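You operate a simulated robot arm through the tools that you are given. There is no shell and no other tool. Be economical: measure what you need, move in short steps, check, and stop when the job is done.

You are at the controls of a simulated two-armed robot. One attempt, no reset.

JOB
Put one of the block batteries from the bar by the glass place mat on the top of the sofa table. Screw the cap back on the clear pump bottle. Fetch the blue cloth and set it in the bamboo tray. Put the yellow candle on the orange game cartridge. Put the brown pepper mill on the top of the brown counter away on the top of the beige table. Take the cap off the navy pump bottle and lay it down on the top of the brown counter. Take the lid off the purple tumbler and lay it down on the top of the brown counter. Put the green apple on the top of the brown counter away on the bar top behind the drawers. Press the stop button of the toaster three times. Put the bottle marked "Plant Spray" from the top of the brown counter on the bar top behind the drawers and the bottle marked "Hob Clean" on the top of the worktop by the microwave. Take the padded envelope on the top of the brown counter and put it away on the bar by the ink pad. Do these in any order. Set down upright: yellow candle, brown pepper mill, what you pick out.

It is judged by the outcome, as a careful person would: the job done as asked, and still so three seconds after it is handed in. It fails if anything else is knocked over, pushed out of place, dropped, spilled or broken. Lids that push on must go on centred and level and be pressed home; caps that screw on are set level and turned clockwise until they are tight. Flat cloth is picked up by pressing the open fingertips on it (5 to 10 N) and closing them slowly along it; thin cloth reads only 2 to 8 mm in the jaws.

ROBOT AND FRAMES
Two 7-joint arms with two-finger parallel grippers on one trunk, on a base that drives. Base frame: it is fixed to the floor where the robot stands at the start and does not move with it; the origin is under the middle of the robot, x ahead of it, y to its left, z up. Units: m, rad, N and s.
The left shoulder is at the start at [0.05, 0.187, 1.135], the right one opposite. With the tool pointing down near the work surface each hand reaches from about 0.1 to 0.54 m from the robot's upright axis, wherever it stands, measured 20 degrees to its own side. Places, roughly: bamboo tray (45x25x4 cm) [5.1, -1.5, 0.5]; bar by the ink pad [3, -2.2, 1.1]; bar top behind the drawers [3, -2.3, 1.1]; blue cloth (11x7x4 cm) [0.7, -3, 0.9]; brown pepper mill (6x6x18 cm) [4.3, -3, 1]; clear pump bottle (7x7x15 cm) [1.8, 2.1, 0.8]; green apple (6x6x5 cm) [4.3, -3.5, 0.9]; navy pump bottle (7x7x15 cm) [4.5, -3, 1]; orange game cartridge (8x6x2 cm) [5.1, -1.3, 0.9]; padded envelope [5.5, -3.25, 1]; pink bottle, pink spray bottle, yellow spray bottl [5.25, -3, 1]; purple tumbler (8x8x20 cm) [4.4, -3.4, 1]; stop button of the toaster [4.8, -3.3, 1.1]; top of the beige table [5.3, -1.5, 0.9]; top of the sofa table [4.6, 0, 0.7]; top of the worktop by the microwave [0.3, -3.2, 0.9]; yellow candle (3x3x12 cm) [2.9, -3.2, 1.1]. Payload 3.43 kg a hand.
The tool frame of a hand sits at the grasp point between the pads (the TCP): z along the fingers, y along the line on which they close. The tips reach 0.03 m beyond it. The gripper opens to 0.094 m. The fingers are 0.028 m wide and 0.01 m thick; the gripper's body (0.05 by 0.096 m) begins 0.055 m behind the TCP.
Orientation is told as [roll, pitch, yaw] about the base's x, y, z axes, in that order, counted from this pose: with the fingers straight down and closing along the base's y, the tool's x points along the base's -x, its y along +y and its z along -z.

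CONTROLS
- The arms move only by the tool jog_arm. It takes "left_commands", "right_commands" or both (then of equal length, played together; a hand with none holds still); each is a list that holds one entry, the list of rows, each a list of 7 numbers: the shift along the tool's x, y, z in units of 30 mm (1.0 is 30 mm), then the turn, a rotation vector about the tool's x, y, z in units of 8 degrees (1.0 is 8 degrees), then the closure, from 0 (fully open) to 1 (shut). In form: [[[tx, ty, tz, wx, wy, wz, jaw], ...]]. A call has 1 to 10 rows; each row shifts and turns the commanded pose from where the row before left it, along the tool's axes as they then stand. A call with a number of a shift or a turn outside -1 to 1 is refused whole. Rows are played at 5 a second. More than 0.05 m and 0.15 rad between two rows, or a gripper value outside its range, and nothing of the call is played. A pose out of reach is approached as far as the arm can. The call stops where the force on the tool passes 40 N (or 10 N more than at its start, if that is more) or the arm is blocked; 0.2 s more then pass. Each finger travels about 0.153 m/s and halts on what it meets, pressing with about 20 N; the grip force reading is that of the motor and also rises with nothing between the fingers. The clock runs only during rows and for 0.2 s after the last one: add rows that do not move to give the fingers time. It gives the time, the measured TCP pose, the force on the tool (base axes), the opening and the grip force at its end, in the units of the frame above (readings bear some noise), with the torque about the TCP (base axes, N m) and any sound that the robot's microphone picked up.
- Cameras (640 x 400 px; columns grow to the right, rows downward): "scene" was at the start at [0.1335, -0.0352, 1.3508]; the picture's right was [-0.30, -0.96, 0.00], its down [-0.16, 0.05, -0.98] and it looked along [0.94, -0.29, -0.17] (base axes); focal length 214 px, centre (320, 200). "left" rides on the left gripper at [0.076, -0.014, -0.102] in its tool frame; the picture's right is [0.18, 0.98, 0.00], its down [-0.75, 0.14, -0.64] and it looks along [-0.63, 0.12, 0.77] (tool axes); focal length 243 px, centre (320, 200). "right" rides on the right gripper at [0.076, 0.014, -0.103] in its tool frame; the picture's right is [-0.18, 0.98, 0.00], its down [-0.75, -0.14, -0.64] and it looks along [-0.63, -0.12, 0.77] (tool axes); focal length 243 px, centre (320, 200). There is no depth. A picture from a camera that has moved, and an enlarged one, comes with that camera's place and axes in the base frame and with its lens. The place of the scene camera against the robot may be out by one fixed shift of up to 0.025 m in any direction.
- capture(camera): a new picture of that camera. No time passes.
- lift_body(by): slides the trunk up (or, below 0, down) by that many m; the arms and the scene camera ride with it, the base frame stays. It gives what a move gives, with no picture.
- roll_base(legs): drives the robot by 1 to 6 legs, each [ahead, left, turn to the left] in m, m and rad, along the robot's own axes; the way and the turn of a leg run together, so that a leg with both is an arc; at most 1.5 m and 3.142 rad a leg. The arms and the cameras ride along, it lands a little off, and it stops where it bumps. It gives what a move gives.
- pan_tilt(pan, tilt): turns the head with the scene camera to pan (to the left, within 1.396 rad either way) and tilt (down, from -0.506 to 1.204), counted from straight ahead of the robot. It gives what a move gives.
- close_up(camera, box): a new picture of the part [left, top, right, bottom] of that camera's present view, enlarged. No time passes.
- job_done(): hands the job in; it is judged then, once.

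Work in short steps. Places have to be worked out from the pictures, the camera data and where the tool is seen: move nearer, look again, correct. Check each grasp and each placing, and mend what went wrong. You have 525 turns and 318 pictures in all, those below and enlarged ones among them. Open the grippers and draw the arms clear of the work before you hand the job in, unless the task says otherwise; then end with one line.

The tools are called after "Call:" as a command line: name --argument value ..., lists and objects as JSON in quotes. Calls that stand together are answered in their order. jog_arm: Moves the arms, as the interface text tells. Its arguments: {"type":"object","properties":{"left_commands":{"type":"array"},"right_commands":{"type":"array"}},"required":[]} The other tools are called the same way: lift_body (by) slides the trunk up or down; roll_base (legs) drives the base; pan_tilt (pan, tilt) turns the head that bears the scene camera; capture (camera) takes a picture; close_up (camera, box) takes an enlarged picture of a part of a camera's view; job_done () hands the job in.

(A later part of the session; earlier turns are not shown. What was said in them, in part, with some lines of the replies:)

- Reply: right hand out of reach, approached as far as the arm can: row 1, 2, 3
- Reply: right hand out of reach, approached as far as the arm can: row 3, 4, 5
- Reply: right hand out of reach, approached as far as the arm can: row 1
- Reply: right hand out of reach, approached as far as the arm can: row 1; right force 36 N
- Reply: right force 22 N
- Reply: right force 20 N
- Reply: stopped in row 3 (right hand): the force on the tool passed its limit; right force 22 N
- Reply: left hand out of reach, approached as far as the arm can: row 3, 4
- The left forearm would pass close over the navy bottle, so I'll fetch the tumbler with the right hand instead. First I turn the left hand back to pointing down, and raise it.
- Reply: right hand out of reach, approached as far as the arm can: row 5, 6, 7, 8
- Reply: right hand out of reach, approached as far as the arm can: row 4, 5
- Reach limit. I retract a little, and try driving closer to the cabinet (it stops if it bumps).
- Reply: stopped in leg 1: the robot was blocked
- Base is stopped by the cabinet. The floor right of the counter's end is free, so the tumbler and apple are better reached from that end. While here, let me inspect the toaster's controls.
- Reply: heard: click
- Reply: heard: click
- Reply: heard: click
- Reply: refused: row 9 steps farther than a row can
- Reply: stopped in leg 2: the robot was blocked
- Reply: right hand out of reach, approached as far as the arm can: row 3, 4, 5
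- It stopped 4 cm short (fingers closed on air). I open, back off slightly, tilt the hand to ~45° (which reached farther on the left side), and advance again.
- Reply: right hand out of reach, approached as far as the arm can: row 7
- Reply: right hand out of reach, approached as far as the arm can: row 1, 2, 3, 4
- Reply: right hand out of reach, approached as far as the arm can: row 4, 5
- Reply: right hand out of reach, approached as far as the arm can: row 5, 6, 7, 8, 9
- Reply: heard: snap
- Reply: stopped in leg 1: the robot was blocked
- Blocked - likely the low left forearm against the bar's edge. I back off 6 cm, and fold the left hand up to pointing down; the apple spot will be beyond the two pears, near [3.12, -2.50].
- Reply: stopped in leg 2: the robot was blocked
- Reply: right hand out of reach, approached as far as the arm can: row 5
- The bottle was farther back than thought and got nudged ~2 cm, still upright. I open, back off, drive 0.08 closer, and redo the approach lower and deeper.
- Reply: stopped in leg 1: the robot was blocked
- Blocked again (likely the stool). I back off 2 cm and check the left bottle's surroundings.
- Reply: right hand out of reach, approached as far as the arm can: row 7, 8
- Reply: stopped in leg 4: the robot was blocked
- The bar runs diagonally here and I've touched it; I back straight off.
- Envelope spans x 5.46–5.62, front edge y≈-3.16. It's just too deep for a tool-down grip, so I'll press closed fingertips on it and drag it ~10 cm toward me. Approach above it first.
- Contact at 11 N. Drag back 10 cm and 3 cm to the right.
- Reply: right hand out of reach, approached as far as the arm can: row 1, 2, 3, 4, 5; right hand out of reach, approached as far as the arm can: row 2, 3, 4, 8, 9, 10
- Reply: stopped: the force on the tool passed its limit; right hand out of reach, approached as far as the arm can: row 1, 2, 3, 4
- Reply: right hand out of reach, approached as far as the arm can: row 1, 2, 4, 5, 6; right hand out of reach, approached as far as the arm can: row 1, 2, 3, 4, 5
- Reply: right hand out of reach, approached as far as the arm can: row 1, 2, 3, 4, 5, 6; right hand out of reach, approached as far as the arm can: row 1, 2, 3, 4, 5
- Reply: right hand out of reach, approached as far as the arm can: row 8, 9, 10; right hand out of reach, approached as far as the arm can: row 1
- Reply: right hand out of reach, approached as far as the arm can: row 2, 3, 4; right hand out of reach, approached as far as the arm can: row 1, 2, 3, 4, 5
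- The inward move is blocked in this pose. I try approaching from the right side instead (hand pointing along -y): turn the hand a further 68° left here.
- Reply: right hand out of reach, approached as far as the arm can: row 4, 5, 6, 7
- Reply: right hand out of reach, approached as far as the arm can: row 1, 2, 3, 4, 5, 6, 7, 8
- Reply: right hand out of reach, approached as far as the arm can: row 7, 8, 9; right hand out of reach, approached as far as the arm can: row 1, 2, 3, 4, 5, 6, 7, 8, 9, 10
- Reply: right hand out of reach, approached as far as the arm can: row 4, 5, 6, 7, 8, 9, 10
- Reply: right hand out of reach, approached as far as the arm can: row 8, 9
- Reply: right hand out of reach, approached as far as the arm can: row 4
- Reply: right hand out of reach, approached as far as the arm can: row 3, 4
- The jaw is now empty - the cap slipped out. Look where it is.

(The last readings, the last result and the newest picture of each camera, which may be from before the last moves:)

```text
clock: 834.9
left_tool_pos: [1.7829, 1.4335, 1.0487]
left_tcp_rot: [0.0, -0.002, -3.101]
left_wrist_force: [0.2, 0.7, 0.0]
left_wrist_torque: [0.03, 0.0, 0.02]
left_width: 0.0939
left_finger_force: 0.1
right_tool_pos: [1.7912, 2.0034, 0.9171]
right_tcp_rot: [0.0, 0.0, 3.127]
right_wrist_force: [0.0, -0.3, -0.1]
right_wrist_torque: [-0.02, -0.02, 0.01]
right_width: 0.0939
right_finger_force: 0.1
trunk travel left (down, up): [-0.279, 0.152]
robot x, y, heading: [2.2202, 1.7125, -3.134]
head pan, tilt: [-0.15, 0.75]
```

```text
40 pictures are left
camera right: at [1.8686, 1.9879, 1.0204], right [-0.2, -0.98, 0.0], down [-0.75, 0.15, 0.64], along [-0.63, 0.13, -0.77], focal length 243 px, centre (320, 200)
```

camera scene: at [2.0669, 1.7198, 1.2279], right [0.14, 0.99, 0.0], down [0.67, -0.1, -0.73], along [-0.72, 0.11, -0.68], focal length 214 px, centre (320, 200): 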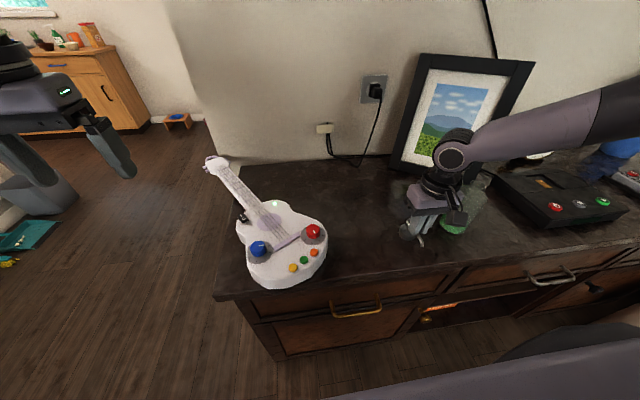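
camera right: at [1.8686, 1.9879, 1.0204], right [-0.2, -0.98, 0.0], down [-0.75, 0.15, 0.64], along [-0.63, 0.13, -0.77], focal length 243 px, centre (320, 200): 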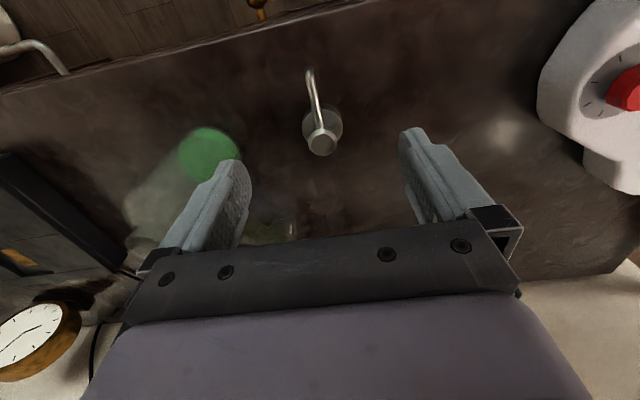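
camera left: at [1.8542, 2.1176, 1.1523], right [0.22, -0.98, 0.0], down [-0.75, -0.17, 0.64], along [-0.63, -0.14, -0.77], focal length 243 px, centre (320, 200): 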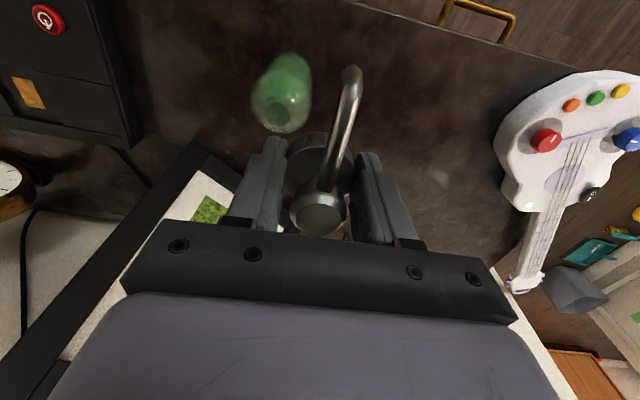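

Cap stands upright at [1.772, 2.006]. Align and go down fully around the collar.

Call:
jog_arm --right_commands '[[[-0.63, -0.1, 0, 0, 0, 0, 0], [0, 0, 1, 0, 0, 0, 0], [0, 0, 1, 0, 0, 0, 0], [0, 0, 1, 0, 0, 0, 0], [0, 0, 1, 0, 0, 0, 0], [0, 0, 0.1, 0, 0, 0, 0], [0, 0, 0, 0, 0, 0, 0]]]'

Call:
capture --camera "right"

```text
clock: 836.5
left_tool_pos: [1.7842, 1.4309, 1.0483]
left_tcp_rot: [0.0, 0.001, -3.1]
left_wrist_force: [0.7, 0.7, 0.4]
left_wrist_torque: [-0.01, 0.04, 0.01]
left_width: 0.0936
left_finger_force: 0.1
right_tool_pos: [1.7732, 2.006, 0.7917]
right_tcp_rot: [0.001, -0.001, 3.129]
right_wrist_force: [-0.1, 0.7, -0.4]
right_wrist_torque: [0.01, 0.03, -0.01]
right_width: 0.0941
right_finger_force: 0.2
trunk travel left (down, up): [-0.279, 0.152]
robot x, y, heading: [2.2214, 1.7212, -3.137]
head pan, tilt: [-0.15, 0.75]
```

```text
39 pictures are left
camera right: at [1.8487, 1.991, 0.8948], right [-0.2, -0.98, 0.0], down [-0.75, 0.15, 0.64], along [-0.63, 0.13, -0.77], focal length 243 px, centre (320, 200)
```

right: 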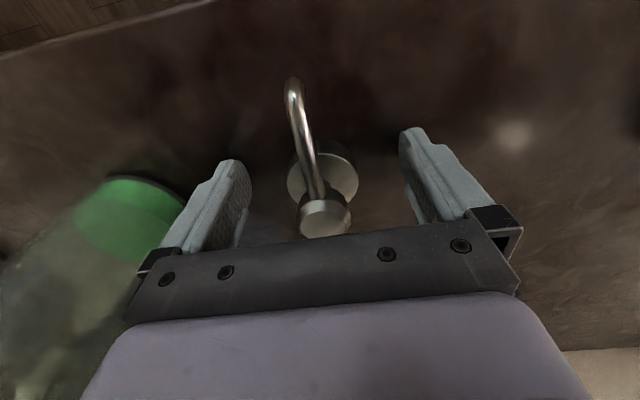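

Centred. Close on the collar and lift.

Call:
jog_arm --right_commands '[[[0, 0, 0, 0, 0, 0, 0.2], [0, 0, 0, 0, 0, 0, 0.4], [0, 0, 0, 0, 0, 0, 0.7], [0, 0, 0, 0, 0, 0, 0.9], [0, 0, 0, 0, 0, 0, 0.9], [0, 0, -0.5, 0, 0, 0, 0.9], [0, 0, -1, 0, 0, 0, 0.9], [0, 0, -1, 0, 0, 0, 0.9], [0, 0, -1, 0, 0, 0, 0.9], [0, 0, -1, 0, 0, 0, 0.9]]]'

Call:
jog_arm --right_commands '[[[0, 0.8, -1, 0, 0, 0, 0.9], [0, 0.8, -1, 0, 0, 0, 0.9], [0, 0.8, -1, 0, 0, 0, 0.9], [0, 0.8, -0.5, 0, 0, 0, 0.9], [0, 0.5, 0, 0, 0, 0, 0.9]]]'

Call:
capture --camera "right"

```text
clock: 838.7
left_tool_pos: [1.7838, 1.4318, 1.0485]
left_tcp_rot: [0.0, -0.003, -3.104]
left_wrist_force: [-0.2, -0.7, -0.1]
left_wrist_torque: [0.02, -0.01, 0.01]
left_width: 0.094
left_finger_force: 0.0
right_tool_pos: [1.7736, 2.0069, 0.929]
right_tcp_rot: [-0.001, 0.001, 3.127]
right_wrist_force: [0.6, -0.2, -0.2]
right_wrist_torque: [0.04, 0.01, -0.03]
right_width: 0.0417
right_finger_force: 19.8
trunk travel left (down, up): [-0.279, 0.152]
robot x, y, heading: [2.2204, 1.7165, -3.14]
head pan, tilt: [-0.15, 0.75]
```

```text
clock: 839.9
left_tool_pos: [1.7828, 1.4314, 1.0474]
left_tcp_rot: [0.0, 0.001, -3.103]
left_wrist_force: [-0.3, -0.4, -0.3]
left_wrist_torque: [0.03, 0.01, -0.04]
left_width: 0.0941
left_finger_force: 0.1
right_tool_pos: [1.7713, 1.8961, 1.0339]
right_tcp_rot: [0.001, 0.0, 3.126]
right_wrist_force: [0.6, -0.1, -0.7]
right_wrist_torque: [0.0, 0.0, -0.01]
right_width: 0.0418
right_finger_force: 19.4
trunk travel left (down, up): [-0.279, 0.152]
robot x, y, heading: [2.2223, 1.7175, -3.139]
head pan, tilt: [-0.15, 0.75]
```

```text
38 pictures are left
camera right: at [1.8476, 1.8804, 1.1369], right [-0.2, -0.98, 0.0], down [-0.75, 0.15, 0.64], along [-0.63, 0.13, -0.77], focal length 243 px, centre (320, 200)
```

right: 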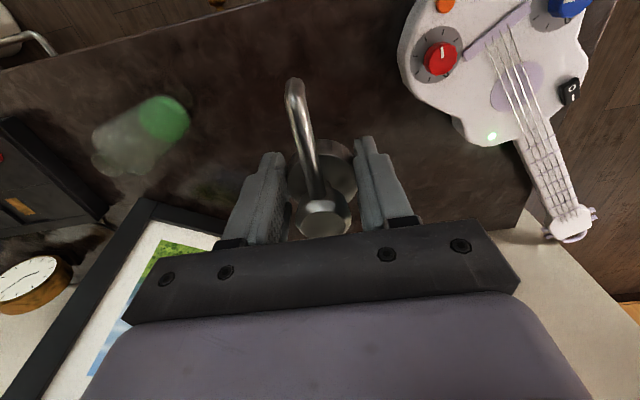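

Proper grip now. I drive to the arrangement that worked at the navy bottle (bottle 0.157 m to the right), then pitch the left hand forward.

Call:
roll_base --legs '[[0.02, -0.265, 0]]'

Call:
jog_arm --left_commands '[[[0, 0, 0, 0, 0, 0.95, 0], [0, 0, 0, 0, 0, 0.95, 0], [0, 0, 0, 0, 0, 0.9, 0], [0.2, 0, 0.2, 0, -1, 0, 0], [0.2, 0, 0.2, 0, -1, 0, 0], [0.2, 0, 0.2, 0, -1, 0, 0], [0.2, 0, 0, 0, -1, 0, 0], [0.2, 0, 0, 0, -1, 0, 0], [0, 0, 0, 0, -1, 0, 0], [0, 0, 0, 0, -1, 0, 0]]]'

Call:
jog_arm --left_commands '[[[0, 0, 0, 0, -1, 0, 0], [0, -0.8, 0, 0, -0.1, 0, 0], [0, -0.8, 0, 0, 0, 0, 0], [0, -0.8, 0, 0, 0, 0, 0], [0, -0.8, 0, 0, 0, 0, 0], [0, -0.8, 0, 0, 0, 0, 0], [0, 0, 0, 0, 0, 0, 0]]]'

```text
clock: 841.8
left_tool_pos: [1.7603, 1.698, 1.0498]
left_tcp_rot: [-0.001, 0.0, -3.109]
left_wrist_force: [0.3, 0.4, 0.7]
left_wrist_torque: [-0.02, 0.0, -0.02]
left_width: 0.0941
left_finger_force: 0.0
right_tool_pos: [1.7548, 2.1617, 1.035]
right_tcp_rot: [-0.001, 0.0, 3.117]
right_wrist_force: [0.6, 0.5, -0.3]
right_wrist_torque: [0.02, -0.03, 0.0]
right_width: 0.0415
right_finger_force: 19.9
trunk travel left (down, up): [-0.279, 0.152]
robot x, y, heading: [2.1978, 1.9766, 3.135]
head pan, tilt: [-0.15, 0.75]
```

```text
clock: 844.0
left_tool_pos: [1.7841, 1.6883, 1.0233]
left_tcp_rot: [0.002, -0.979, 2.778]
left_wrist_force: [-0.3, 0.0, 0.4]
left_wrist_torque: [-0.01, 0.01, -0.01]
left_width: 0.0937
left_finger_force: 0.1
right_tool_pos: [1.7529, 2.162, 1.0336]
right_tcp_rot: [-0.001, 0.0, 3.117]
right_wrist_force: [0.2, -0.6, -0.1]
right_wrist_torque: [0.03, 0.02, -0.01]
right_width: 0.0415
right_finger_force: 20.4
trunk travel left (down, up): [-0.279, 0.152]
robot x, y, heading: [2.2017, 1.9746, 3.135]
head pan, tilt: [-0.15, 0.75]
```

```text
clock: 845.6
left_tool_pos: [1.7751, 1.792, 1.0349]
left_tcp_rot: [0.001, -1.131, 2.781]
left_wrist_force: [0.3, 0.3, 0.4]
left_wrist_torque: [0.02, 0.0, -0.01]
left_width: 0.094
left_finger_force: 0.1
left hand out of reach, approached as far as the arm can: row 2, 3, 4, 5, 6
right_tool_pos: [1.7528, 2.1605, 1.0343]
right_tcp_rot: [0.001, 0.001, 3.117]
right_wrist_force: [0.2, 0.0, 0.3]
right_wrist_torque: [0.01, 0.0, -0.03]
right_width: 0.0416
right_finger_force: 20.2
trunk travel left (down, up): [-0.279, 0.152]
robot x, y, heading: [2.1998, 1.9748, 3.136]
head pan, tilt: [-0.15, 0.75]
```

Call:
jog_arm --left_commands '[[[0.85, -0.4, 0.4, 0, 0, 0, 0], [0.85, -0.4, 0.4, 0, 0, 0, 0], [0.85, -0.4, 0.4, 0, 0, 0, 0], [0.85, -0.4, 0.4, 0, 0, 0, 0], [0.18, -0.66, 0.3, 0, 0, 0, 0], [0.18, -0.66, 0.3, 0, 0, 0, 0], [0.18, -0.66, 0.3, 0, 0, 0, 0], [0.18, -0.66, 0.3, 0, 0, 0, 0], [0, 0, 0, 0, 0, 0, 0]]]'

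Call:
capture --camera "scene"

```text
clock: 847.6
left_tool_pos: [1.7827, 1.9193, 0.889]
left_tcp_rot: [0.003, -1.131, 2.78]
left_wrist_force: [0.4, -0.2, -0.4]
left_wrist_torque: [0.02, 0.01, 0.02]
left_width: 0.0941
left_finger_force: 0.0
left hand out of reach, approached as far as the arm can: row 1, 2
right_tool_pos: [1.7529, 2.1605, 1.0334]
right_tcp_rot: [-0.001, 0.0, 3.116]
right_wrist_force: [-0.2, -0.3, -0.3]
right_wrist_torque: [0.03, 0.0, -0.02]
right_width: 0.0416
right_finger_force: 20.7
trunk travel left (down, up): [-0.279, 0.152]
robot x, y, heading: [2.2012, 1.9784, 3.137]
head pan, tilt: [-0.15, 0.75]
```

```text
37 pictures are left
camera scene: at [2.0468, 1.9822, 1.2279], right [0.15, 0.99, 0.0], down [0.67, -0.11, -0.73], along [-0.72, 0.11, -0.68], focal length 214 px, centre (320, 200)
```

scene: 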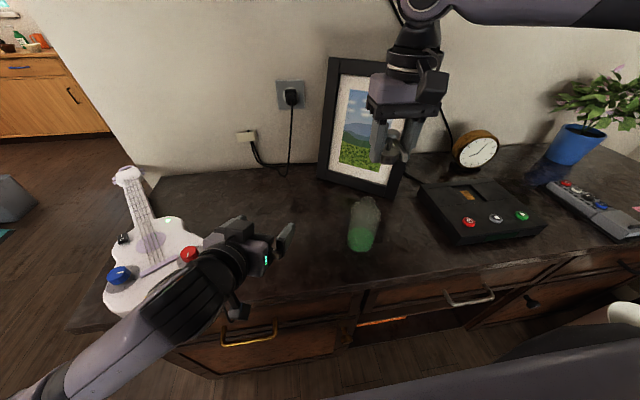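

The left hand reaches well here. Yaw it to 52° inward and move to the pre-approach.

Call:
jog_arm --left_commands '[[[0, 0, 0, 0.87, 0, 0.4, 0], [0, 0, 0, 0.87, 0, 0.4, 0], [0, 0, 0, 0.87, 0, 0.4, 0], [0, 0, 0, 0.87, 0, 0.4, 0], [0.27, -0.95, 0.5, 0, 0, 0, 0], [0.27, -0.95, 0.5, 0, 0, 0, 0], [0.27, -0.95, 0.5, 0, 0, 0, 0], [0.27, -0.93, 0.5, 0, 0, 0, 0], [0, 0, 0, 0, 0, 0, 0]]]'

Call:
capture --camera "left"

```text
clock: 849.6
left_tool_pos: [1.8482, 2.0223, 0.8344]
left_tcp_rot: [-0.01, -1.134, 2.253]
left_wrist_force: [0.1, 0.5, -0.5]
left_wrist_torque: [0.0, 0.03, 0.02]
left_width: 0.0937
left_finger_force: 0.0
right_tool_pos: [1.7519, 2.1619, 1.0333]
right_tcp_rot: [0.0, 0.0, 3.117]
right_wrist_force: [-0.3, 0.7, -0.2]
right_wrist_torque: [0.03, 0.0, -0.01]
right_width: 0.0416
right_finger_force: 20.2
trunk travel left (down, up): [-0.279, 0.152]
robot x, y, heading: [2.2013, 1.9756, 3.136]
head pan, tilt: [-0.15, 0.75]
```

```text
36 pictures are left
camera left: at [1.9378, 1.9343, 0.8097], right [-0.72, -0.68, -0.17], down [0.05, -0.29, 0.95], along [-0.69, 0.68, 0.25], focal length 243 px, centre (320, 200)
```

left: 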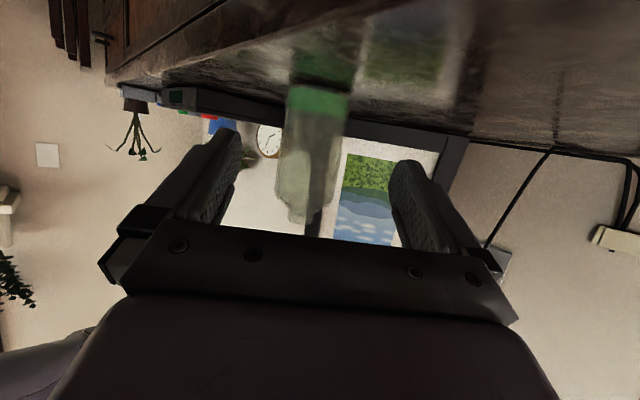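

Bottle centred. Advance and close on its body.

Call:
jog_arm --left_commands '[[[-0.29, 0, 0.83, 0, 0, 0, 0], [-0.29, 0, 0.83, 0, 0, 0, 0], [-0.29, 0, 0.83, 0, 0, 0, 0], [-0.29, 0, 0.83, 0, 0, 0, 0], [-0.29, 0, 0.83, 0, 0, 0, 0], [0, 0, 0, 0, 0, 0, 0.1], [0, 0, 0, 0, 0, 0, 0.2], [0, 0, 0, 0, 0, 0, 0.5], [0, 0, 0, 0, 0, 0, 0.6], [0, 0, 0, 0, 0, 0, 0.6]]]'

Call:
capture --camera "right"

```text
clock: 851.8
left_tool_pos: [1.7644, 2.1238, 0.8203]
left_tcp_rot: [-0.009, -1.134, 2.254]
left_wrist_force: [-0.2, 1.4, 1.1]
left_wrist_torque: [0.05, 0.18, -0.05]
left_width: 0.0679
left_finger_force: 19.9
right_tool_pos: [1.7537, 2.1611, 1.0332]
right_tcp_rot: [-0.001, -0.001, 3.116]
right_wrist_force: [0.7, 0.4, -0.3]
right_wrist_torque: [0.02, 0.0, 0.05]
right_width: 0.0415
right_finger_force: 20.3
trunk travel left (down, up): [-0.279, 0.152]
robot x, y, heading: [2.1968, 1.976, 3.136]
head pan, tilt: [-0.15, 0.75]
```

```text
35 pictures are left
camera right: at [1.8295, 2.1453, 1.1367], right [-0.21, -0.98, 0.0], down [-0.75, 0.16, 0.64], along [-0.63, 0.13, -0.77], focal length 243 px, centre (320, 200)
```

right: 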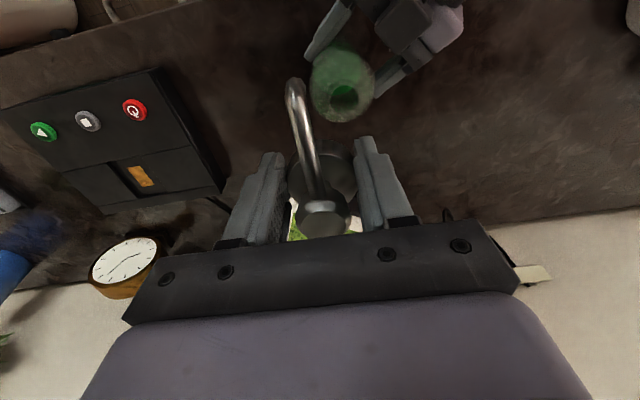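

Bottle held. Neck axis ≈ [1.755, 2.138]. I turn the cap 52° counter-clockwise in the air (to gain a long clockwise stroke), centre it over the neck and lower to just above.

Call:
jog_arm --right_commands '[[[0, 0, 0, 0, 0, -0.95, 0.9], [0, 0, 0, 0, 0, -0.95, 0.9], [0, 0, 0, 0, 0, -0.95, 0.9], [0, 0, 0, 0, 0, -0.95, 0.9], [0, 0, 0, 0, 0, -0.95, 0.9], [0, 0, 0, 0, 0, -0.95, 0.9], [0, 0, 0, 0, 0, -0.95, 0.9], [0, 0, 0, 0, 0, 0, 0.9]]]'

Call:
capture --camera "right"

```text
clock: 853.6
left_tool_pos: [1.7654, 2.1244, 0.8197]
left_tcp_rot: [-0.008, -1.132, 2.254]
left_wrist_force: [0.4, 2.1, 3.2]
left_wrist_torque: [0.13, 0.24, -0.07]
left_width: 0.0679
left_finger_force: 20.0
right_tool_pos: [1.7541, 2.1603, 1.033]
right_tcp_rot: [0.0, 0.0, -2.235]
right_wrist_force: [1.2, 0.1, 0.0]
right_wrist_torque: [-0.02, 0.01, -0.01]
right_width: 0.0415
right_finger_force: 20.2
trunk travel left (down, up): [-0.279, 0.152]
robot x, y, heading: [2.2025, 1.9808, 3.133]
head pan, tilt: [-0.15, 0.75]
```

```text
34 pictures are left
camera right: at [1.8126, 2.2125, 1.1365], right [0.66, -0.75, 0.0], down [-0.58, -0.51, 0.64], along [-0.48, -0.42, -0.77], focal length 243 px, centre (320, 200)
```

right: 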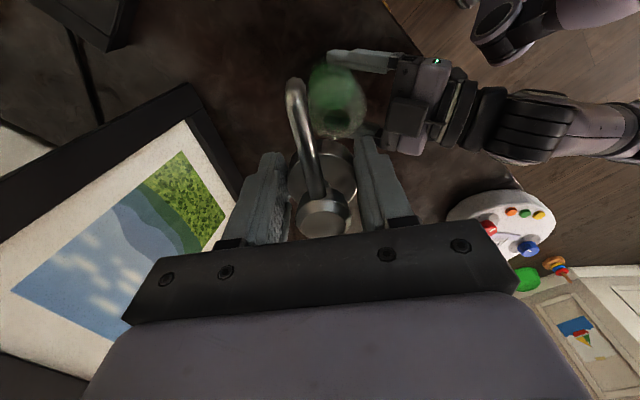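

Call:
close_up --camera "right" --box '[270, 40, 410, 160]'

```text
3.33 times, centred on (340, 100) of right
camera zoom: at [1.8126, 2.2125, 1.1365], right [0.66, -0.75, 0.0], down [-0.58, -0.51, 0.64], along [-0.48, -0.42, -0.77], focal length 809 px, centre (253, 533)
```

zoom: 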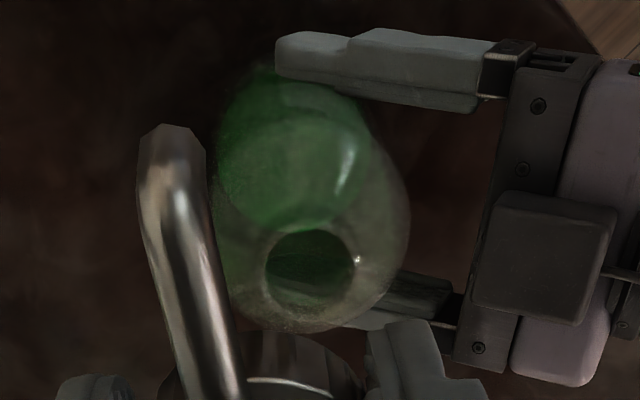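

Neck centre ≈ [1.756, 2.140]. Move over it and lower to just above the thread.

Call:
jog_arm --right_commands '[[[-0.64, 0.46, 0, 0, 0, 0, 0.9], [0, 0, 0.9, 0, 0, 0, 0.9], [0, 0, 0.9, 0, 0, 0, 0.9], [0, 0, 0.9, 0, 0, 0, 0.9], [0, 0, 0.6, 0, 0, 0, 0.9], [0, 0, 0, 0, 0, 0, 0.9]]]'

Call:
close_up --camera "scene" --box '[290, 100, 450, 270]'

```text
clock: 855.0
left_tool_pos: [1.7652, 2.1237, 0.8213]
left_tcp_rot: [-0.004, -1.134, 2.254]
left_wrist_force: [-5.8, 3.0, -0.1]
left_wrist_torque: [0.33, 0.24, -0.07]
left_width: 0.0683
left_finger_force: 20.1
right_tool_pos: [1.7541, 2.1496, 0.9384]
right_tcp_rot: [-0.005, -0.003, -2.238]
right_wrist_force: [2.7, 2.8, 21.5]
right_wrist_torque: [-0.06, -0.29, 0.06]
right_width: 0.0419
right_finger_force: 20.3
right hand out of reach, approached as far as the arm can: row 1
trunk travel left (down, up): [-0.279, 0.152]
robot x, y, heading: [2.2041, 1.9755, 3.134]
head pan, tilt: [-0.15, 0.75]
```

```text
2.35 times, centred on (370, 185) of scene
camera zoom: at [2.048, 1.9824, 1.2284], right [0.15, 0.99, 0.0], down [0.67, -0.11, -0.73], along [-0.72, 0.11, -0.68], focal length 505 px, centre (202, 235)
```

zoom: 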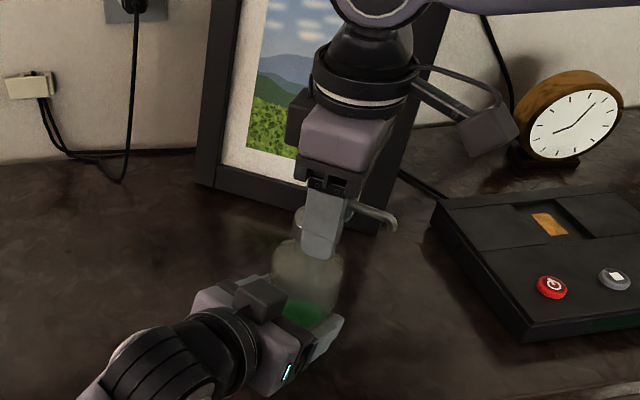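

It's ~1 cm off in y (reach was limited higher up). I lift 1.5 cm, shift 12 mm, and look.

Call:
jog_arm --right_commands '[[[0, 0, -0.6, 0, 0, 0, 0.9], [-0.33, 0.26, 0, 0, 0, 0, 0.9], [0, 0, 0, 0, 0, 0, 0.9]]]'

Call:
close_up --camera "right" --box '[250, 90, 390, 240]'

```text
clock: 855.8
left_tool_pos: [1.7651, 2.1241, 0.8198]
left_tcp_rot: [-0.009, -1.134, 2.254]
left_wrist_force: [1.5, -2.7, 4.4]
left_wrist_torque: [-0.28, 0.01, 0.03]
left_width: 0.0683
left_finger_force: 19.8
right_tool_pos: [1.7535, 2.136, 0.9523]
right_tcp_rot: [0.0, 0.0, -2.24]
right_wrist_force: [1.1, 0.1, 0.4]
right_wrist_torque: [-0.01, -0.02, 0.02]
right_width: 0.0416
right_finger_force: 20.5
trunk travel left (down, up): [-0.279, 0.152]
robot x, y, heading: [2.2022, 1.978, 3.135]
head pan, tilt: [-0.15, 0.75]
```

```text
2.67 times, centred on (320, 165) of right
camera zoom: at [1.8121, 2.188, 1.0559], right [0.66, -0.75, 0.0], down [-0.58, -0.5, 0.64], along [-0.48, -0.42, -0.77], focal length 647 px, centre (320, 293)
```

zoom: 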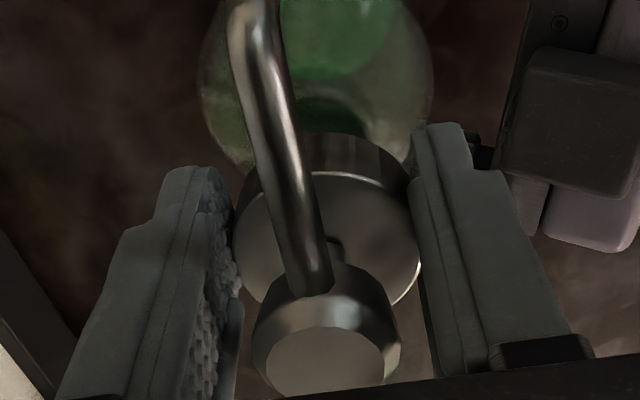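

Aligned now. Lower onto the neck slowly.

Call:
jog_arm --right_commands '[[[0, 0, 0.4, 0, 0, 0, 0.9], [0, 0, 0.2, 0, 0, 0, 0.9], [0, 0, 0.1, 0, 0, 0, 0.9], [0, 0, 0.1, 0, 0, 0, 0.9], [0, 0, 0, 0, 0, 0, 0.9]]]'

```text
clock: 857.0
left_tool_pos: [1.7661, 2.1238, 0.8208]
left_tcp_rot: [-0.005, -1.132, 2.253]
left_wrist_force: [-5.0, 7.2, -0.8]
left_wrist_torque: [-0.26, 0.38, -0.06]
left_width: 0.068
left_finger_force: 19.9
right_tool_pos: [1.7538, 2.1384, 0.9315]
right_tcp_rot: [-0.004, -0.007, -2.235]
right_wrist_force: [-2.7, -6.3, 23.8]
right_wrist_torque: [-0.07, 0.04, 0.06]
right_width: 0.042
right_finger_force: 20.0
trunk travel left (down, up): [-0.279, 0.152]
robot x, y, heading: [2.2037, 1.9768, 3.138]
head pan, tilt: [-0.15, 0.75]
```

The cap sits over the neck on the thread. I turn clockwise with slight following-down pressure.

Call:
jog_arm --right_commands '[[[-0.05, 0.04, -0.02, 0, 0, 0.8, 0.9], [0, 0, 0, 0, 0, 1, 0.9], [0, 0, 0.01, 0, 0, 1, 0.9], [0, 0, 0.01, 0, 0, 1, 0.9], [0, 0, 0.01, 0, 0, 1, 0.9], [0, 0, 0.01, 0, 0, 1, 0.9], [0, 0, 0.01, 0, 0, 1, 0.9], [0, 0, 0, 0, 0, 0, 0.9]]]'

```text
clock: 858.8
left_tool_pos: [1.7654, 2.1222, 0.8211]
left_tcp_rot: [-0.006, -1.133, 2.255]
left_wrist_force: [0.7, -2.7, 0.0]
left_wrist_torque: [0.04, -0.27, 0.06]
left_width: 0.0677
left_finger_force: 19.8
right_tool_pos: [1.756, 2.1371, 0.9283]
right_tcp_rot: [0.001, -0.003, 3.095]
right_wrist_force: [1.7, 3.9, 17.5]
right_wrist_torque: [0.08, -0.12, -0.01]
right_width: 0.0417
right_finger_force: 20.2
right hand out of reach, approached as far as the arm can: row 1
trunk travel left (down, up): [-0.279, 0.152]
robot x, y, heading: [2.205, 1.9783, 3.132]
head pan, tilt: [-0.15, 0.75]
```

Descending with the turn (0.9315→0.9283). Continue clockwise.

Call:
jog_arm --right_commands '[[[0, 0, 0.012, 0, 0, 1, 0.9], [0, 0, 0.012, 0, 0, 1, 0.9], [0, 0, 0.012, 0, 0, 1, 0.9], [0, 0, 0.012, 0, 0, 1, 0.9], [0, 0, 0.012, 0, 0, 1, 0.9], [0, 0, 0.012, 0, 0, 1, 0.9], [0, 0, 0.012, 0, 0, 1, 0.9], [0, 0, 0.012, 0, 0, 1, 0.9], [0, 0, 0, 0, 0, 0, 0.9]]]'

Call:
close_up --camera "scene" --box '[290, 100, 450, 270]'

```text
clock: 860.8
left_tool_pos: [1.7649, 2.1252, 0.8214]
left_tcp_rot: [-0.011, -1.137, 2.254]
left_wrist_force: [1.5, 7.6, 3.7]
left_wrist_torque: [-0.35, 0.59, -0.09]
left_width: 0.0678
left_finger_force: 20.1
right_tool_pos: [1.7544, 2.139, 0.9247]
right_tcp_rot: [0.002, 0.0, 1.979]
right_wrist_force: [-3.2, -7.1, -2.4]
right_wrist_torque: [-0.1, 0.08, 0.07]
right_width: 0.0418
right_finger_force: 20.3
trunk travel left (down, up): [-0.279, 0.152]
robot x, y, heading: [2.2034, 1.975, 3.134]
head pan, tilt: [-0.15, 0.75]
```

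```text
2.35 times, centred on (370, 185) of scene
camera zoom: at [2.0468, 1.9823, 1.2279], right [0.15, 0.99, 0.0], down [0.67, -0.11, -0.73], along [-0.72, 0.11, -0.68], focal length 505 px, centre (202, 235)
```

zoom: 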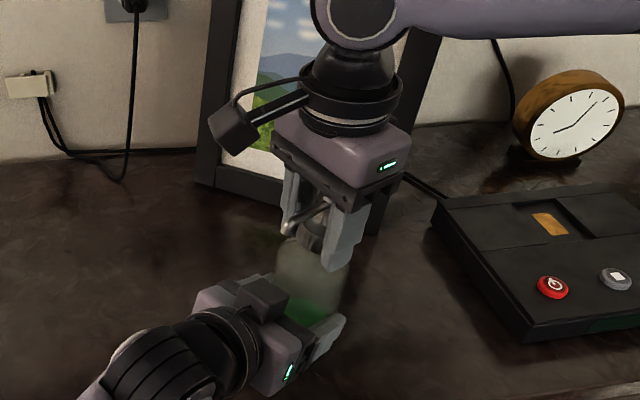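

The thread has bitten (it pulls down). I open, rise above the nozzle, turn the hand back counter-clockwise ~138° and look.

Call:
jog_arm --right_commands '[[[0, 0, 0, 0, 0, 0, 0.6], [0, 0, 0, 0, 0, 0, 0.35], [0, 0, -1, 0, 0, 0, 0.35], [0, 0, -1, 0, 0, 0, 0.35], [0, 0, -0.3, 0, 0, -1, 0.35], [0, 0, 0, 0, 0, -1, 0.35], [0, 0, 0, 0, 0, -1, 0.35], [0, 0, 0, 0, 0, -1, 0.35], [0, 0, 0, 0, 0, -1, 0.35], [0, 0, 0, 0, 0, -1, 0.35]]]'

Call:
jog_arm --right_commands '[[[0, 0, 0, 0, 0, -1, 0.3], [0, 0, 0, 0, 0, -1, 0.3], [0, 0, 0, 0, 0, -1, 0.3], [0, 0, 0, 0, 0, -1, 0.3], [0, 0, 0, 0, 0, -1, 0.3], [0, 0, 0, 0, 0, -1, 0.3], [0, 0, 0, 0, 0, -1, 0.3], [0, 0, 0, 0, 0, -1, 0.3], [0, 0, 0, 0, 0, -1, 0.3], [0, 0, 0, 0, 0, -1, 0.3]]]'

Call:
capture --camera "right"

```text
clock: 863.0
left_tool_pos: [1.765, 2.1239, 0.8217]
left_tcp_rot: [-0.008, -1.133, 2.255]
left_wrist_force: [-3.8, -0.6, 10.4]
left_wrist_torque: [0.39, 0.58, 0.15]
left_width: 0.0679
left_finger_force: 19.6
right_tool_pos: [1.7556, 2.1382, 0.9941]
right_tcp_rot: [-0.003, 0.0, 2.821]
right_wrist_force: [-0.2, 1.2, 0.0]
right_wrist_torque: [-0.02, -0.01, 0.0]
right_width: 0.0612
right_finger_force: 0.1
trunk travel left (down, up): [-0.279, 0.152]
robot x, y, heading: [2.2027, 1.9745, 3.134]
head pan, tilt: [-0.15, 0.75]
```

```text
clock: 865.2
left_tool_pos: [1.7649, 2.1228, 0.8207]
left_tcp_rot: [-0.008, -1.135, 2.256]
left_wrist_force: [-2.6, -3.9, 10.2]
left_wrist_torque: [0.27, 0.58, 0.21]
left_width: 0.0678
left_finger_force: 19.8
right_tool_pos: [1.7552, 2.1386, 0.9935]
right_tcp_rot: [0.001, 0.0, -2.067]
right_wrist_force: [0.4, -0.6, 1.0]
right_wrist_torque: [-0.02, -0.03, 0.02]
right_width: 0.0657
right_finger_force: 0.0
trunk travel left (down, up): [-0.279, 0.152]
robot x, y, heading: [2.2004, 1.9766, 3.141]
head pan, tilt: [-0.15, 0.75]
```

```text
29 pictures are left
camera right: at [1.8048, 2.1985, 1.0971], right [0.78, -0.63, 0.0], down [-0.48, -0.6, 0.64], along [-0.4, -0.5, -0.77], focal length 243 px, centre (320, 200)
```

right: 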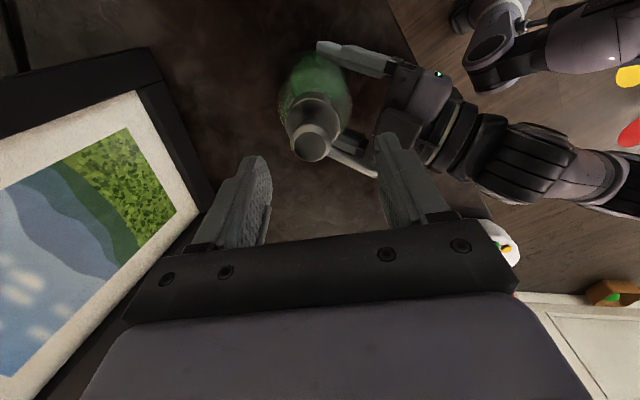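

Cap is on, nozzle at about -66°. I turn 13° more for clearance, lower onto the collar (a bit higher than before), close, and turn clockwise.

Call:
jog_arm --right_commands '[[[0, 0, 0, 0, 0, -0.9, 0.3], [0, 0, 0, 0, 0, -0.8, 0.3], [0, 0, 0.9, 0, 0, 0, 0.3], [0, 0, 0.9, 0, 0, 0, 0.3], [0, 0, 0.28, 0, 0, 0, 0.3], [0, 0, 0, 0, 0, 0, 0.6], [0, 0, 0, 0, 0, 0, 0.9], [0, 0, 0, 0, 0, 0, 0.9]]]'

Call:
jog_arm --right_commands '[[[0, 0, 0.01, 0, 0, 0.6, 0.9], [0, 0, 0.012, 0, 0, 1, 0.9], [0, 0, 0.012, 0, 0, 1, 0.9], [0, 0, 0.012, 0, 0, 1, 0.9], [0, 0, 0.012, 0, 0, 1, 0.9], [0, 0, 0.012, 0, 0, 1, 0.9], [0, 0, 0.012, 0, 0, 1, 0.9], [0, 0, 0.012, 0, 0, 1, 0.9], [0, 0, 0, 0, 0, 0, 0.9]]]'

```text
clock: 867.0
left_tool_pos: [1.7656, 2.1259, 0.8201]
left_tcp_rot: [-0.011, -1.131, 2.255]
left_wrist_force: [13.5, -0.5, 2.3]
left_wrist_torque: [-0.04, 0.76, -0.27]
left_width: 0.0679
left_finger_force: 19.9
right_tool_pos: [1.7545, 2.1391, 0.9327]
right_tcp_rot: [-0.001, 0.0, -1.832]
right_wrist_force: [-11.3, -1.4, 0.0]
right_wrist_torque: [0.03, 0.4, -0.01]
right_width: 0.0418
right_finger_force: 20.3
trunk travel left (down, up): [-0.279, 0.152]
robot x, y, heading: [2.1996, 1.9799, 3.139]
head pan, tilt: [-0.15, 0.75]
```

```text
clock: 869.0
left_tool_pos: [1.7664, 2.1241, 0.82]
left_tcp_rot: [-0.008, -1.132, 2.251]
left_wrist_force: [17.7, 2.0, -4.5]
left_wrist_torque: [-0.09, 0.67, -0.19]
left_width: 0.068
left_finger_force: 20.0
right_tool_pos: [1.7544, 2.1387, 0.9302]
right_tcp_rot: [-0.001, -0.005, -2.897]
right_wrist_force: [-16.2, 0.8, 20.9]
right_wrist_torque: [0.13, 0.44, -0.02]
right_width: 0.0421
right_finger_force: 19.6
trunk travel left (down, up): [-0.279, 0.152]
robot x, y, heading: [2.1968, 1.9771, 3.136]
head pan, tilt: [-0.15, 0.75]
```

Call:
jog_arm --right_commands '[[[-0.1, 0, -0.04, 0, 0, 0.8, 0.9], [0, 0, 0.008, 0, 0, 1, 0.9], [0, 0, 0.008, 0, 0, 1, 0.9], [0, 0, 0.008, 0, 0, 1, 0.9], [0, 0, 0.008, 0, 0, 1, 0.9], [0, 0, 0.008, 0, 0, 1, 0.9], [0, 0, 0.008, 0, 0, 1, 0.9], [0, 0, 0.008, 0, 0, 1, 0.9], [0, 0, 0.008, 0, 0, 1, 0.9], [0, 0, 0, 0, 0, 0, 0.9]]]'

```text
clock: 871.2
left_tool_pos: [1.7664, 2.1246, 0.82]
left_tcp_rot: [-0.008, -1.131, 2.252]
left_wrist_force: [7.9, 9.9, -6.3]
left_wrist_torque: [-0.71, 0.09, -0.11]
left_width: 0.0678
left_finger_force: 20.0
right_tool_pos: [1.7521, 2.1393, 0.9292]
right_tcp_rot: [0.002, -0.001, 2.159]
right_wrist_force: [-6.8, -7.6, 14.7]
right_wrist_torque: [-0.4, 0.21, -0.04]
right_width: 0.0417
right_finger_force: 20.0
trunk travel left (down, up): [-0.279, 0.152]
robot x, y, heading: [2.201, 1.9741, 3.135]
head pan, tilt: [-0.15, 0.75]
```

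Still loose; another bite. This time I can open and turn back 80° in place (no nozzle crossing), close and continue clockwise.

Call:
jog_arm --right_commands '[[[0.05, 0, 0, 0, 0, 0, 0.5], [0, 0, 0, 0, 0, 0, 0.4], [0, 0, 0, 0, 0, -1, 0.4], [0, 0, 0, 0, 0, -1, 0.4], [0, 0, 0, 0, 0, -1, 0.4], [0, 0, 0, 0, 0, -1, 0.4], [0, 0, 0, 0, 0, -1, 0.4], [0, 0, 0, 0, 0, -1, 0.4], [0, 0, 0, 0, 0, -1, 0.4], [0, 0, 0, 0, 0, -1, 0.4]]]'

Call:
jog_arm --right_commands '[[[0, 0, 0, 0, 0, -1, 0.4], [0, 0, 0, 0, 0, 0, 0.7], [0, 0, 0, 0, 0, 0, 0.9], [0, 0, 0, 0, 0, 0, 0.9], [0, 0, 0, 0, 0, 0.6, 0.9], [0, 0, 0.006, 0, 0, 1, 0.9], [0, 0, 0.006, 0, 0, 1, 0.9], [0, 0, 0.006, 0, 0, 1, 0.9], [0, 0, 0.006, 0, 0, 1, 0.9], [0, 0, 0, 0, 0, 0, 0.9]]]'

Call:
capture --camera "right"

```text
clock: 873.4
left_tool_pos: [1.765, 2.1237, 0.8196]
left_tcp_rot: [-0.011, -1.131, 2.256]
left_wrist_force: [0.0, 0.2, -4.0]
left_wrist_torque: [-0.03, -0.04, -0.01]
left_width: 0.0676
left_finger_force: 20.6
right_tool_pos: [1.7543, 2.1393, 0.927]
right_tcp_rot: [0.001, 0.0, -3.003]
right_wrist_force: [-0.4, 1.1, 0.9]
right_wrist_torque: [0.05, 0.02, 0.0]
right_width: 0.056
right_finger_force: 0.0
right hand out of reach, approached as far as the arm can: row 1
trunk travel left (down, up): [-0.279, 0.152]
robot x, y, heading: [2.2036, 1.9782, 3.134]
head pan, tilt: [-0.15, 0.75]
```

```text
clock: 875.6
left_tool_pos: [1.7656, 2.1241, 0.82]
left_tcp_rot: [-0.009, -1.133, 2.256]
left_wrist_force: [-0.1, 8.2, -4.0]
left_wrist_torque: [-0.6, 0.01, -0.06]
left_width: 0.0679
left_finger_force: 19.7
right_tool_pos: [1.7547, 2.1384, 0.9289]
right_tcp_rot: [0.003, -0.001, 2.773]
right_wrist_force: [-1.0, -8.0, -0.3]
right_wrist_torque: [-0.24, 0.02, 0.03]
right_width: 0.0415
right_finger_force: 20.3
trunk travel left (down, up): [-0.279, 0.152]
robot x, y, heading: [2.1979, 1.9783, 3.136]
head pan, tilt: [-0.15, 0.75]
```

```text
28 pictures are left
camera right: at [1.8208, 2.0986, 1.0311], right [-0.53, -0.85, 0.0], down [-0.65, 0.4, 0.64], along [-0.55, 0.34, -0.77], focal length 243 px, centre (320, 200)
```

right: 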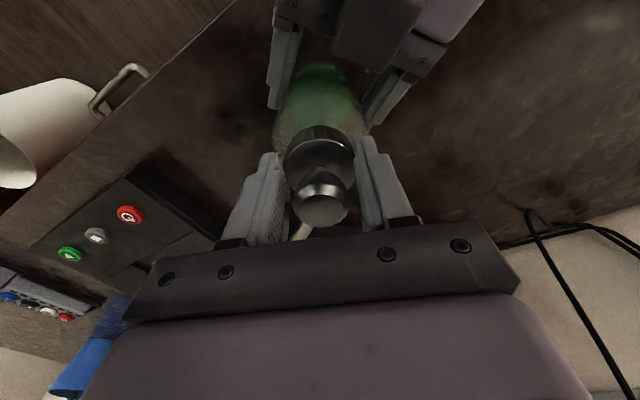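

Call:
jog_arm --right_commands '[[[0, 0, 0.006, 0, 0, 1, 0.9], [0, 0, 0.006, 0, 0, 1, 0.9], [0, 0, 0.006, 0, 0, 1, 0.9], [0, 0, 0.006, 0, 0, 1, 0.9], [0, 0, 0.006, 0, 0, 1, 0.9], [0, 0, 0, 0, 0, 0.6, 0.9], [0, 0, 0, 0, 0, 0, 0.9]]]'

```text
clock: 877.2
left_tool_pos: [1.7659, 2.1244, 0.8205]
left_tcp_rot: [-0.012, -1.133, 2.254]
left_wrist_force: [8.6, 8.7, -3.3]
left_wrist_torque: [-0.47, 0.71, -0.53]
left_width: 0.0689
left_finger_force: 19.7
right_tool_pos: [1.754, 2.1399, 0.9275]
right_tcp_rot: [0.004, -0.001, 1.991]
right_wrist_force: [-9.8, -9.2, 7.9]
right_wrist_torque: [-0.32, 0.45, 0.42]
right_width: 0.0417
right_finger_force: 20.2
trunk travel left (down, up): [-0.279, 0.152]
robot x, y, heading: [2.2045, 1.9783, 3.136]
head pan, tilt: [-0.15, 0.75]
```

Torque has risen to 0.42 Nm: it's getting tight. Turn a little further to make sure.

Call:
jog_arm --right_commands '[[[0, 0, 0, 0, 0, 0.7, 0.9], [0, 0, 0, 0, 0, 0.7, 0.9], [0, 0, 0, 0, 0, 0.7, 0.9], [0, 0, 0, 0, 0, 0, 0.9]]]'

```text
clock: 878.2
left_tool_pos: [1.7663, 2.1249, 0.8215]
left_tcp_rot: [-0.007, -1.133, 2.252]
left_wrist_force: [16.1, 6.2, -1.3]
left_wrist_torque: [-0.1, 0.81, -0.69]
left_width: 0.0687
left_finger_force: 20.5
right_tool_pos: [1.7549, 2.1383, 0.9282]
right_tcp_rot: [0.005, 0.003, 1.698]
right_wrist_force: [-17.1, -6.0, 14.7]
right_wrist_torque: [-0.07, 0.8, 0.4]
right_width: 0.042
right_finger_force: 20.2
trunk travel left (down, up): [-0.279, 0.152]
robot x, y, heading: [2.2029, 1.9789, 3.136]
head pan, tilt: [-0.15, 0.75]
```

Torque holds at ~0.4–0.7 Nm. I take one more bite to verify that it is tight.

Call:
jog_arm --right_commands '[[[0, 0, 0, 0, 0, -0.2, 0.6], [0, 0, 0, 0, 0, 0, 0.35], [0, 0, -1, 0, 0, 0, 0.35], [0, 0, -1, 0, 0, 0, 0.35], [0, 0, -0.2, 0, 0, -1, 0.35], [0, 0, 0, 0, 0, -1, 0.35], [0, 0, 0, 0, 0, -1, 0.35], [0, 0, 0, 0, 0, -1, 0.35], [0, 0, 0, 0, 0, -1, 0.35], [0, 0, 0, 0, 0, -1, 0.35]]]'

Call:
jog_arm --right_commands '[[[0, 0, 0, 0, 0, -1, 0.35], [0, 0, 0, 0, 0, -1, 0.35], [0, 0, 0, 0, 0, -1, 0.35], [0, 0, 0, 0, 0, -1, 0.35], [0, 0, 0, 0, 0, -1, 0.35], [0, 0, 0, 0, 0, -1, 0.35], [0, 0, 0, 0, 0, 0, 0.35]]]'

Call:
capture --camera "right"

```text
clock: 880.4
left_tool_pos: [1.7642, 2.1237, 0.8202]
left_tcp_rot: [-0.011, -1.132, 2.255]
left_wrist_force: [-1.9, -1.6, 3.0]
left_wrist_torque: [0.03, 0.0, 0.06]
left_width: 0.0678
left_finger_force: 19.7
right_tool_pos: [1.7547, 2.1395, 0.9933]
right_tcp_rot: [-0.003, 0.001, 2.57]
right_wrist_force: [0.4, 0.3, 0.4]
right_wrist_torque: [0.01, 0.0, 0.0]
right_width: 0.0611
right_finger_force: 0.1
trunk travel left (down, up): [-0.279, 0.152]
robot x, y, heading: [2.2004, 1.9787, 3.136]
head pan, tilt: [-0.15, 0.75]
```

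```text
clock: 882.0
left_tool_pos: [1.7652, 2.1236, 0.8215]
left_tcp_rot: [-0.01, -1.135, 2.253]
left_wrist_force: [-2.0, -0.5, 2.0]
left_wrist_torque: [0.08, 0.02, 0.06]
left_width: 0.068
left_finger_force: 20.3
right_tool_pos: [1.7557, 2.1383, 0.9924]
right_tcp_rot: [0.0, 0.0, -2.878]
right_wrist_force: [0.2, 0.1, 0.7]
right_wrist_torque: [0.01, 0.01, -0.01]
right_width: 0.0612
right_finger_force: 0.1
trunk travel left (down, up): [-0.279, 0.152]
robot x, y, heading: [2.2019, 1.9728, 3.136]
head pan, tilt: [-0.15, 0.75]
```

```text
27 pictures are left
camera right: at [1.8322, 2.145, 1.0961], right [0.08, -1.0, 0.0], down [-0.76, -0.06, 0.64], along [-0.64, -0.05, -0.77], focal length 243 px, centre (320, 200)
```

right: 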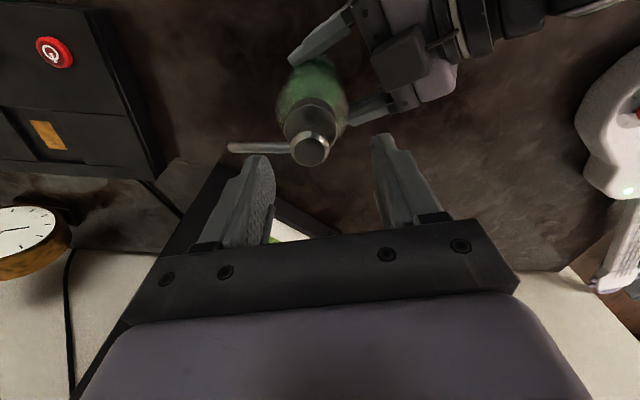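

The nozzle shows the fingers slipped ~25° at the end, i.e. the cap is tight. One last confirming bite: turn the hand 60° further, grip, and twist clockwise briefly.

Call:
jog_arm --right_commands '[[[0, 0, 0, 0, 0, -1, 0.35], [0, 0, 0, 0, 0, -1, 0.35], [0, 0, 0, 0, 0, -1, 0.35], [0, 0, 0, 0, 0, -1, 0.35], [0, 0, 0, 0, 0, -1, 0.35], [0, 0, 0, 0, 0, -1, 0.35], [0, 0, 0, 0, 0, -1, 0.35], [0, 0, 0.9, 0, 0, 0, 0.35], [0, 0, 0.9, 0, 0, 0, 0.35], [0, 0, 0.3, 0, 0, 0, 0.35]]]'

Call:
jog_arm --right_commands '[[[0, 0, 0, 0, 0, 0, 0.6], [0, 0, 0, 0, 0, 0, 0.9], [0, 0, 0, 0, 0, 0, 0.9], [0, 0, 0, 0, 0, 0.6, 0.9], [0, 0, 0, 0, 0, 0.8, 0.9], [0, 0, 0, 0, 0, 0.8, 0.9], [0, 0, 0, 0, 0, 0, 0.9]]]'

```text
clock: 884.2
left_tool_pos: [1.765, 2.1228, 0.8205]
left_tcp_rot: [-0.009, -1.133, 2.255]
left_wrist_force: [-1.2, -0.1, 1.6]
left_wrist_torque: [0.11, 0.05, 0.05]
left_width: 0.068
left_finger_force: 20.4
right_tool_pos: [1.7566, 2.1386, 0.9299]
right_tcp_rot: [-0.002, 0.001, -1.902]
right_wrist_force: [-1.1, 0.6, 0.4]
right_wrist_torque: [-0.01, 0.09, -0.01]
right_width: 0.0618
right_finger_force: 0.3
trunk travel left (down, up): [-0.279, 0.152]
robot x, y, heading: [2.2011, 1.9752, 3.141]
head pan, tilt: [-0.15, 0.75]
```

```text
clock: 885.8
left_tool_pos: [1.7663, 2.1253, 0.8209]
left_tcp_rot: [-0.01, -1.134, 2.254]
left_wrist_force: [20.3, 4.9, 3.3]
left_wrist_torque: [0.01, 0.47, -0.62]
left_width: 0.0685
left_finger_force: 20.8
right_tool_pos: [1.7548, 2.1394, 0.9286]
right_tcp_rot: [-0.002, -0.001, -2.212]
right_wrist_force: [-14.5, -1.4, 6.1]
right_wrist_torque: [-0.04, 0.71, 0.38]
right_width: 0.0423
right_finger_force: 20.0
trunk travel left (down, up): [-0.279, 0.152]
robot x, y, heading: [2.1984, 1.9764, 3.133]
head pan, tilt: [-0.15, 0.75]
```

Immediate 0.4–0.6 Nm resistance: the cap is tight. Release the cap, rise clear, then release the bottle.

Call:
jog_arm --right_commands '[[[0, 0, 0, 0, 0, -0.2, 0.6], [0, 0, 0, 0, 0, 0, 0.35], [0, 0, 0, 0, 0, 0, 0.35], [0, 0, -1, 0, 0, 0, 0.35], [0, 0, -1, 0, 0, 0, 0.35], [0, 0, -1, 0, 0, 0, 0.3], [0, 0, -1, 0, 0, 0, 0], [0, 0, -0.5, 0, 0, 0, 0]]]'

Call:
jog_arm --left_commands '[[[0, 0, 0, 0, 0, 0, 0.4], [0, 0, 0, 0, 0, 0, 0.15], [0, 0, 0, 0, 0, 0, 0], [0, 0, 0, 0, 0, 0, 0], [0.3, 0, -0.78, 0, 0, 0, 0], [0.3, 0, -0.78, 0, 0, 0, 0], [0.3, 0, -0.78, 0, 0, 0, 0], [0.2, 0, -0.78, 0, 0, 0, 0]]]'

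Call:
capture --camera "scene"

```text
clock: 887.6
left_tool_pos: [1.765, 2.1224, 0.8206]
left_tcp_rot: [-0.01, -1.132, 2.256]
left_wrist_force: [-0.7, -3.3, 3.7]
left_wrist_torque: [-0.25, 0.07, 0.0]
left_width: 0.0676
left_finger_force: 20.0
right_tool_pos: [1.7579, 2.1507, 1.0653]
right_tcp_rot: [0.001, 0.003, -2.18]
right_wrist_force: [0.3, 0.3, 0.4]
right_wrist_torque: [0.01, 0.0, 0.0]
right_width: 0.094
right_finger_force: 0.0
right hand out of reach, approached as far as the arm can: row 7, 8
trunk travel left (down, up): [-0.279, 0.152]
robot x, y, heading: [2.2024, 1.9784, 3.14]
head pan, tilt: [-0.15, 0.75]
```

```text
clock: 889.4
left_tool_pos: [1.8258, 2.0472, 0.8297]
left_tcp_rot: [-0.008, -1.132, 2.253]
left_wrist_force: [0.3, 0.2, 0.1]
left_wrist_torque: [0.0, 0.02, 0.01]
left_width: 0.0941
left_finger_force: 0.0
right_tool_pos: [1.7575, 2.1495, 1.065]
right_tcp_rot: [0.0, 0.001, -2.181]
right_wrist_force: [0.5, 0.3, -0.2]
right_wrist_torque: [0.0, -0.06, 0.01]
right_width: 0.094
right_finger_force: 0.0
trunk travel left (down, up): [-0.279, 0.152]
robot x, y, heading: [2.2017, 1.98, 3.132]
head pan, tilt: [-0.15, 0.75]
```

```text
26 pictures are left
camera scene: at [2.0469, 1.9821, 1.2279], right [0.15, 0.99, 0.0], down [0.67, -0.11, -0.73], along [-0.72, 0.11, -0.68], focal length 214 px, centre (320, 200)
```

scene: 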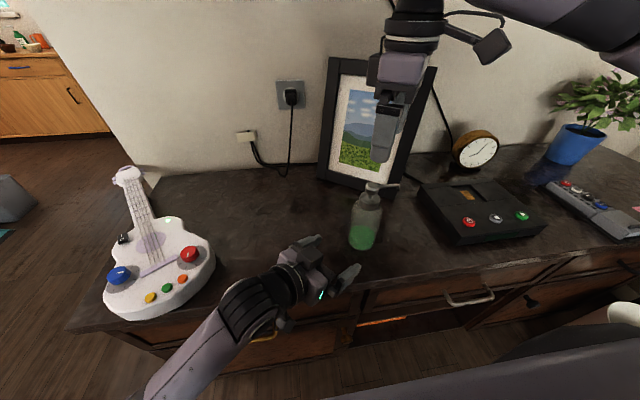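

The cap is on, level and tight, the bottle standing. I withdraw both hands and back away.

Call:
jog_arm --left_commands '[[[0.2, 0, -0.8, 0, 0, 0, 0], [-0.5, 0, -0.6, 0, 0, 0, 0], [-0.9, 0, -0.4, 0, 0, 0, 0], [-0.9, 0, -0.4, 0, 0, 0, 0], [-0.9, 0, -0.4, 0, 0, 0, 0]]]' --right_commands '[[[0, 0, -0.8, 0, 0, 0, 0], [0, 0, -0.8, 0, 0, 0, 0], [0, 0, 0, 0, 0, 0, 0], [0, 0, 0, 0, 0, 0, 0], [0, 0, 0, 0, 0, 0, 0]]]'

Call:
roll_base --legs '[[-0.25, 0, 0]]'

Call:
close_up --camera "scene" --box '[220, 60, 460, 260]'

```text
clock: 890.6
left_tool_pos: [1.8473, 2.0214, 0.9465]
left_tcp_rot: [-0.007, -1.131, 2.255]
left_wrist_force: [-0.2, 0.0, -0.2]
left_wrist_torque: [0.0, -0.03, -0.01]
left_width: 0.0941
left_finger_force: 0.0
right_tool_pos: [1.7596, 2.1604, 1.0971]
right_tcp_rot: [0.0, 0.001, -2.182]
right_wrist_force: [-0.7, -0.2, -0.2]
right_wrist_torque: [0.02, 0.02, -0.02]
right_width: 0.094
right_finger_force: 0.1
right hand out of reach, approached as far as the arm can: row 1, 2
trunk travel left (down, up): [-0.279, 0.152]
robot x, y, heading: [2.2024, 1.9738, 3.139]
head pan, tilt: [-0.15, 0.75]
```

```text
clock: 892.5
left_tool_pos: [2.0991, 2.0193, 0.9478]
left_tcp_rot: [-0.009, -1.134, 2.256]
left_wrist_force: [-0.5, 0.3, 0.1]
left_wrist_torque: [-0.06, -0.01, 0.04]
left_width: 0.0939
left_finger_force: 0.1
right_tool_pos: [2.0104, 2.1582, 1.0977]
right_tcp_rot: [0.0, -0.001, -2.18]
right_wrist_force: [0.2, 0.5, -0.2]
right_wrist_torque: [-0.01, 0.02, -0.04]
right_width: 0.0938
right_finger_force: 0.0
trunk travel left (down, up): [-0.279, 0.152]
robot x, y, heading: [2.4527, 1.9768, 3.14]
head pan, tilt: [-0.15, 0.75]
```

```text
2.00 times, centred on (340, 160) of scene
camera zoom: at [2.2998, 1.9809, 1.228], right [0.15, 0.99, 0.0], down [0.67, -0.1, -0.73], along [-0.72, 0.11, -0.68], focal length 429 px, centre (280, 280)
```

zoom: 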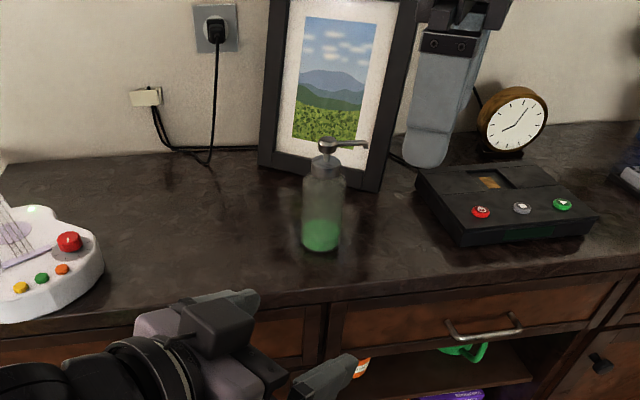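

The pump bottle stands with its cap screwed on level, and both grippers are open and clear. All twelve tasks are finished, so I hand in.

Call:
job_done

```text
The job is handed in.
```

I handed the job in with every task done as asked. The arms are clear and the grippers open.
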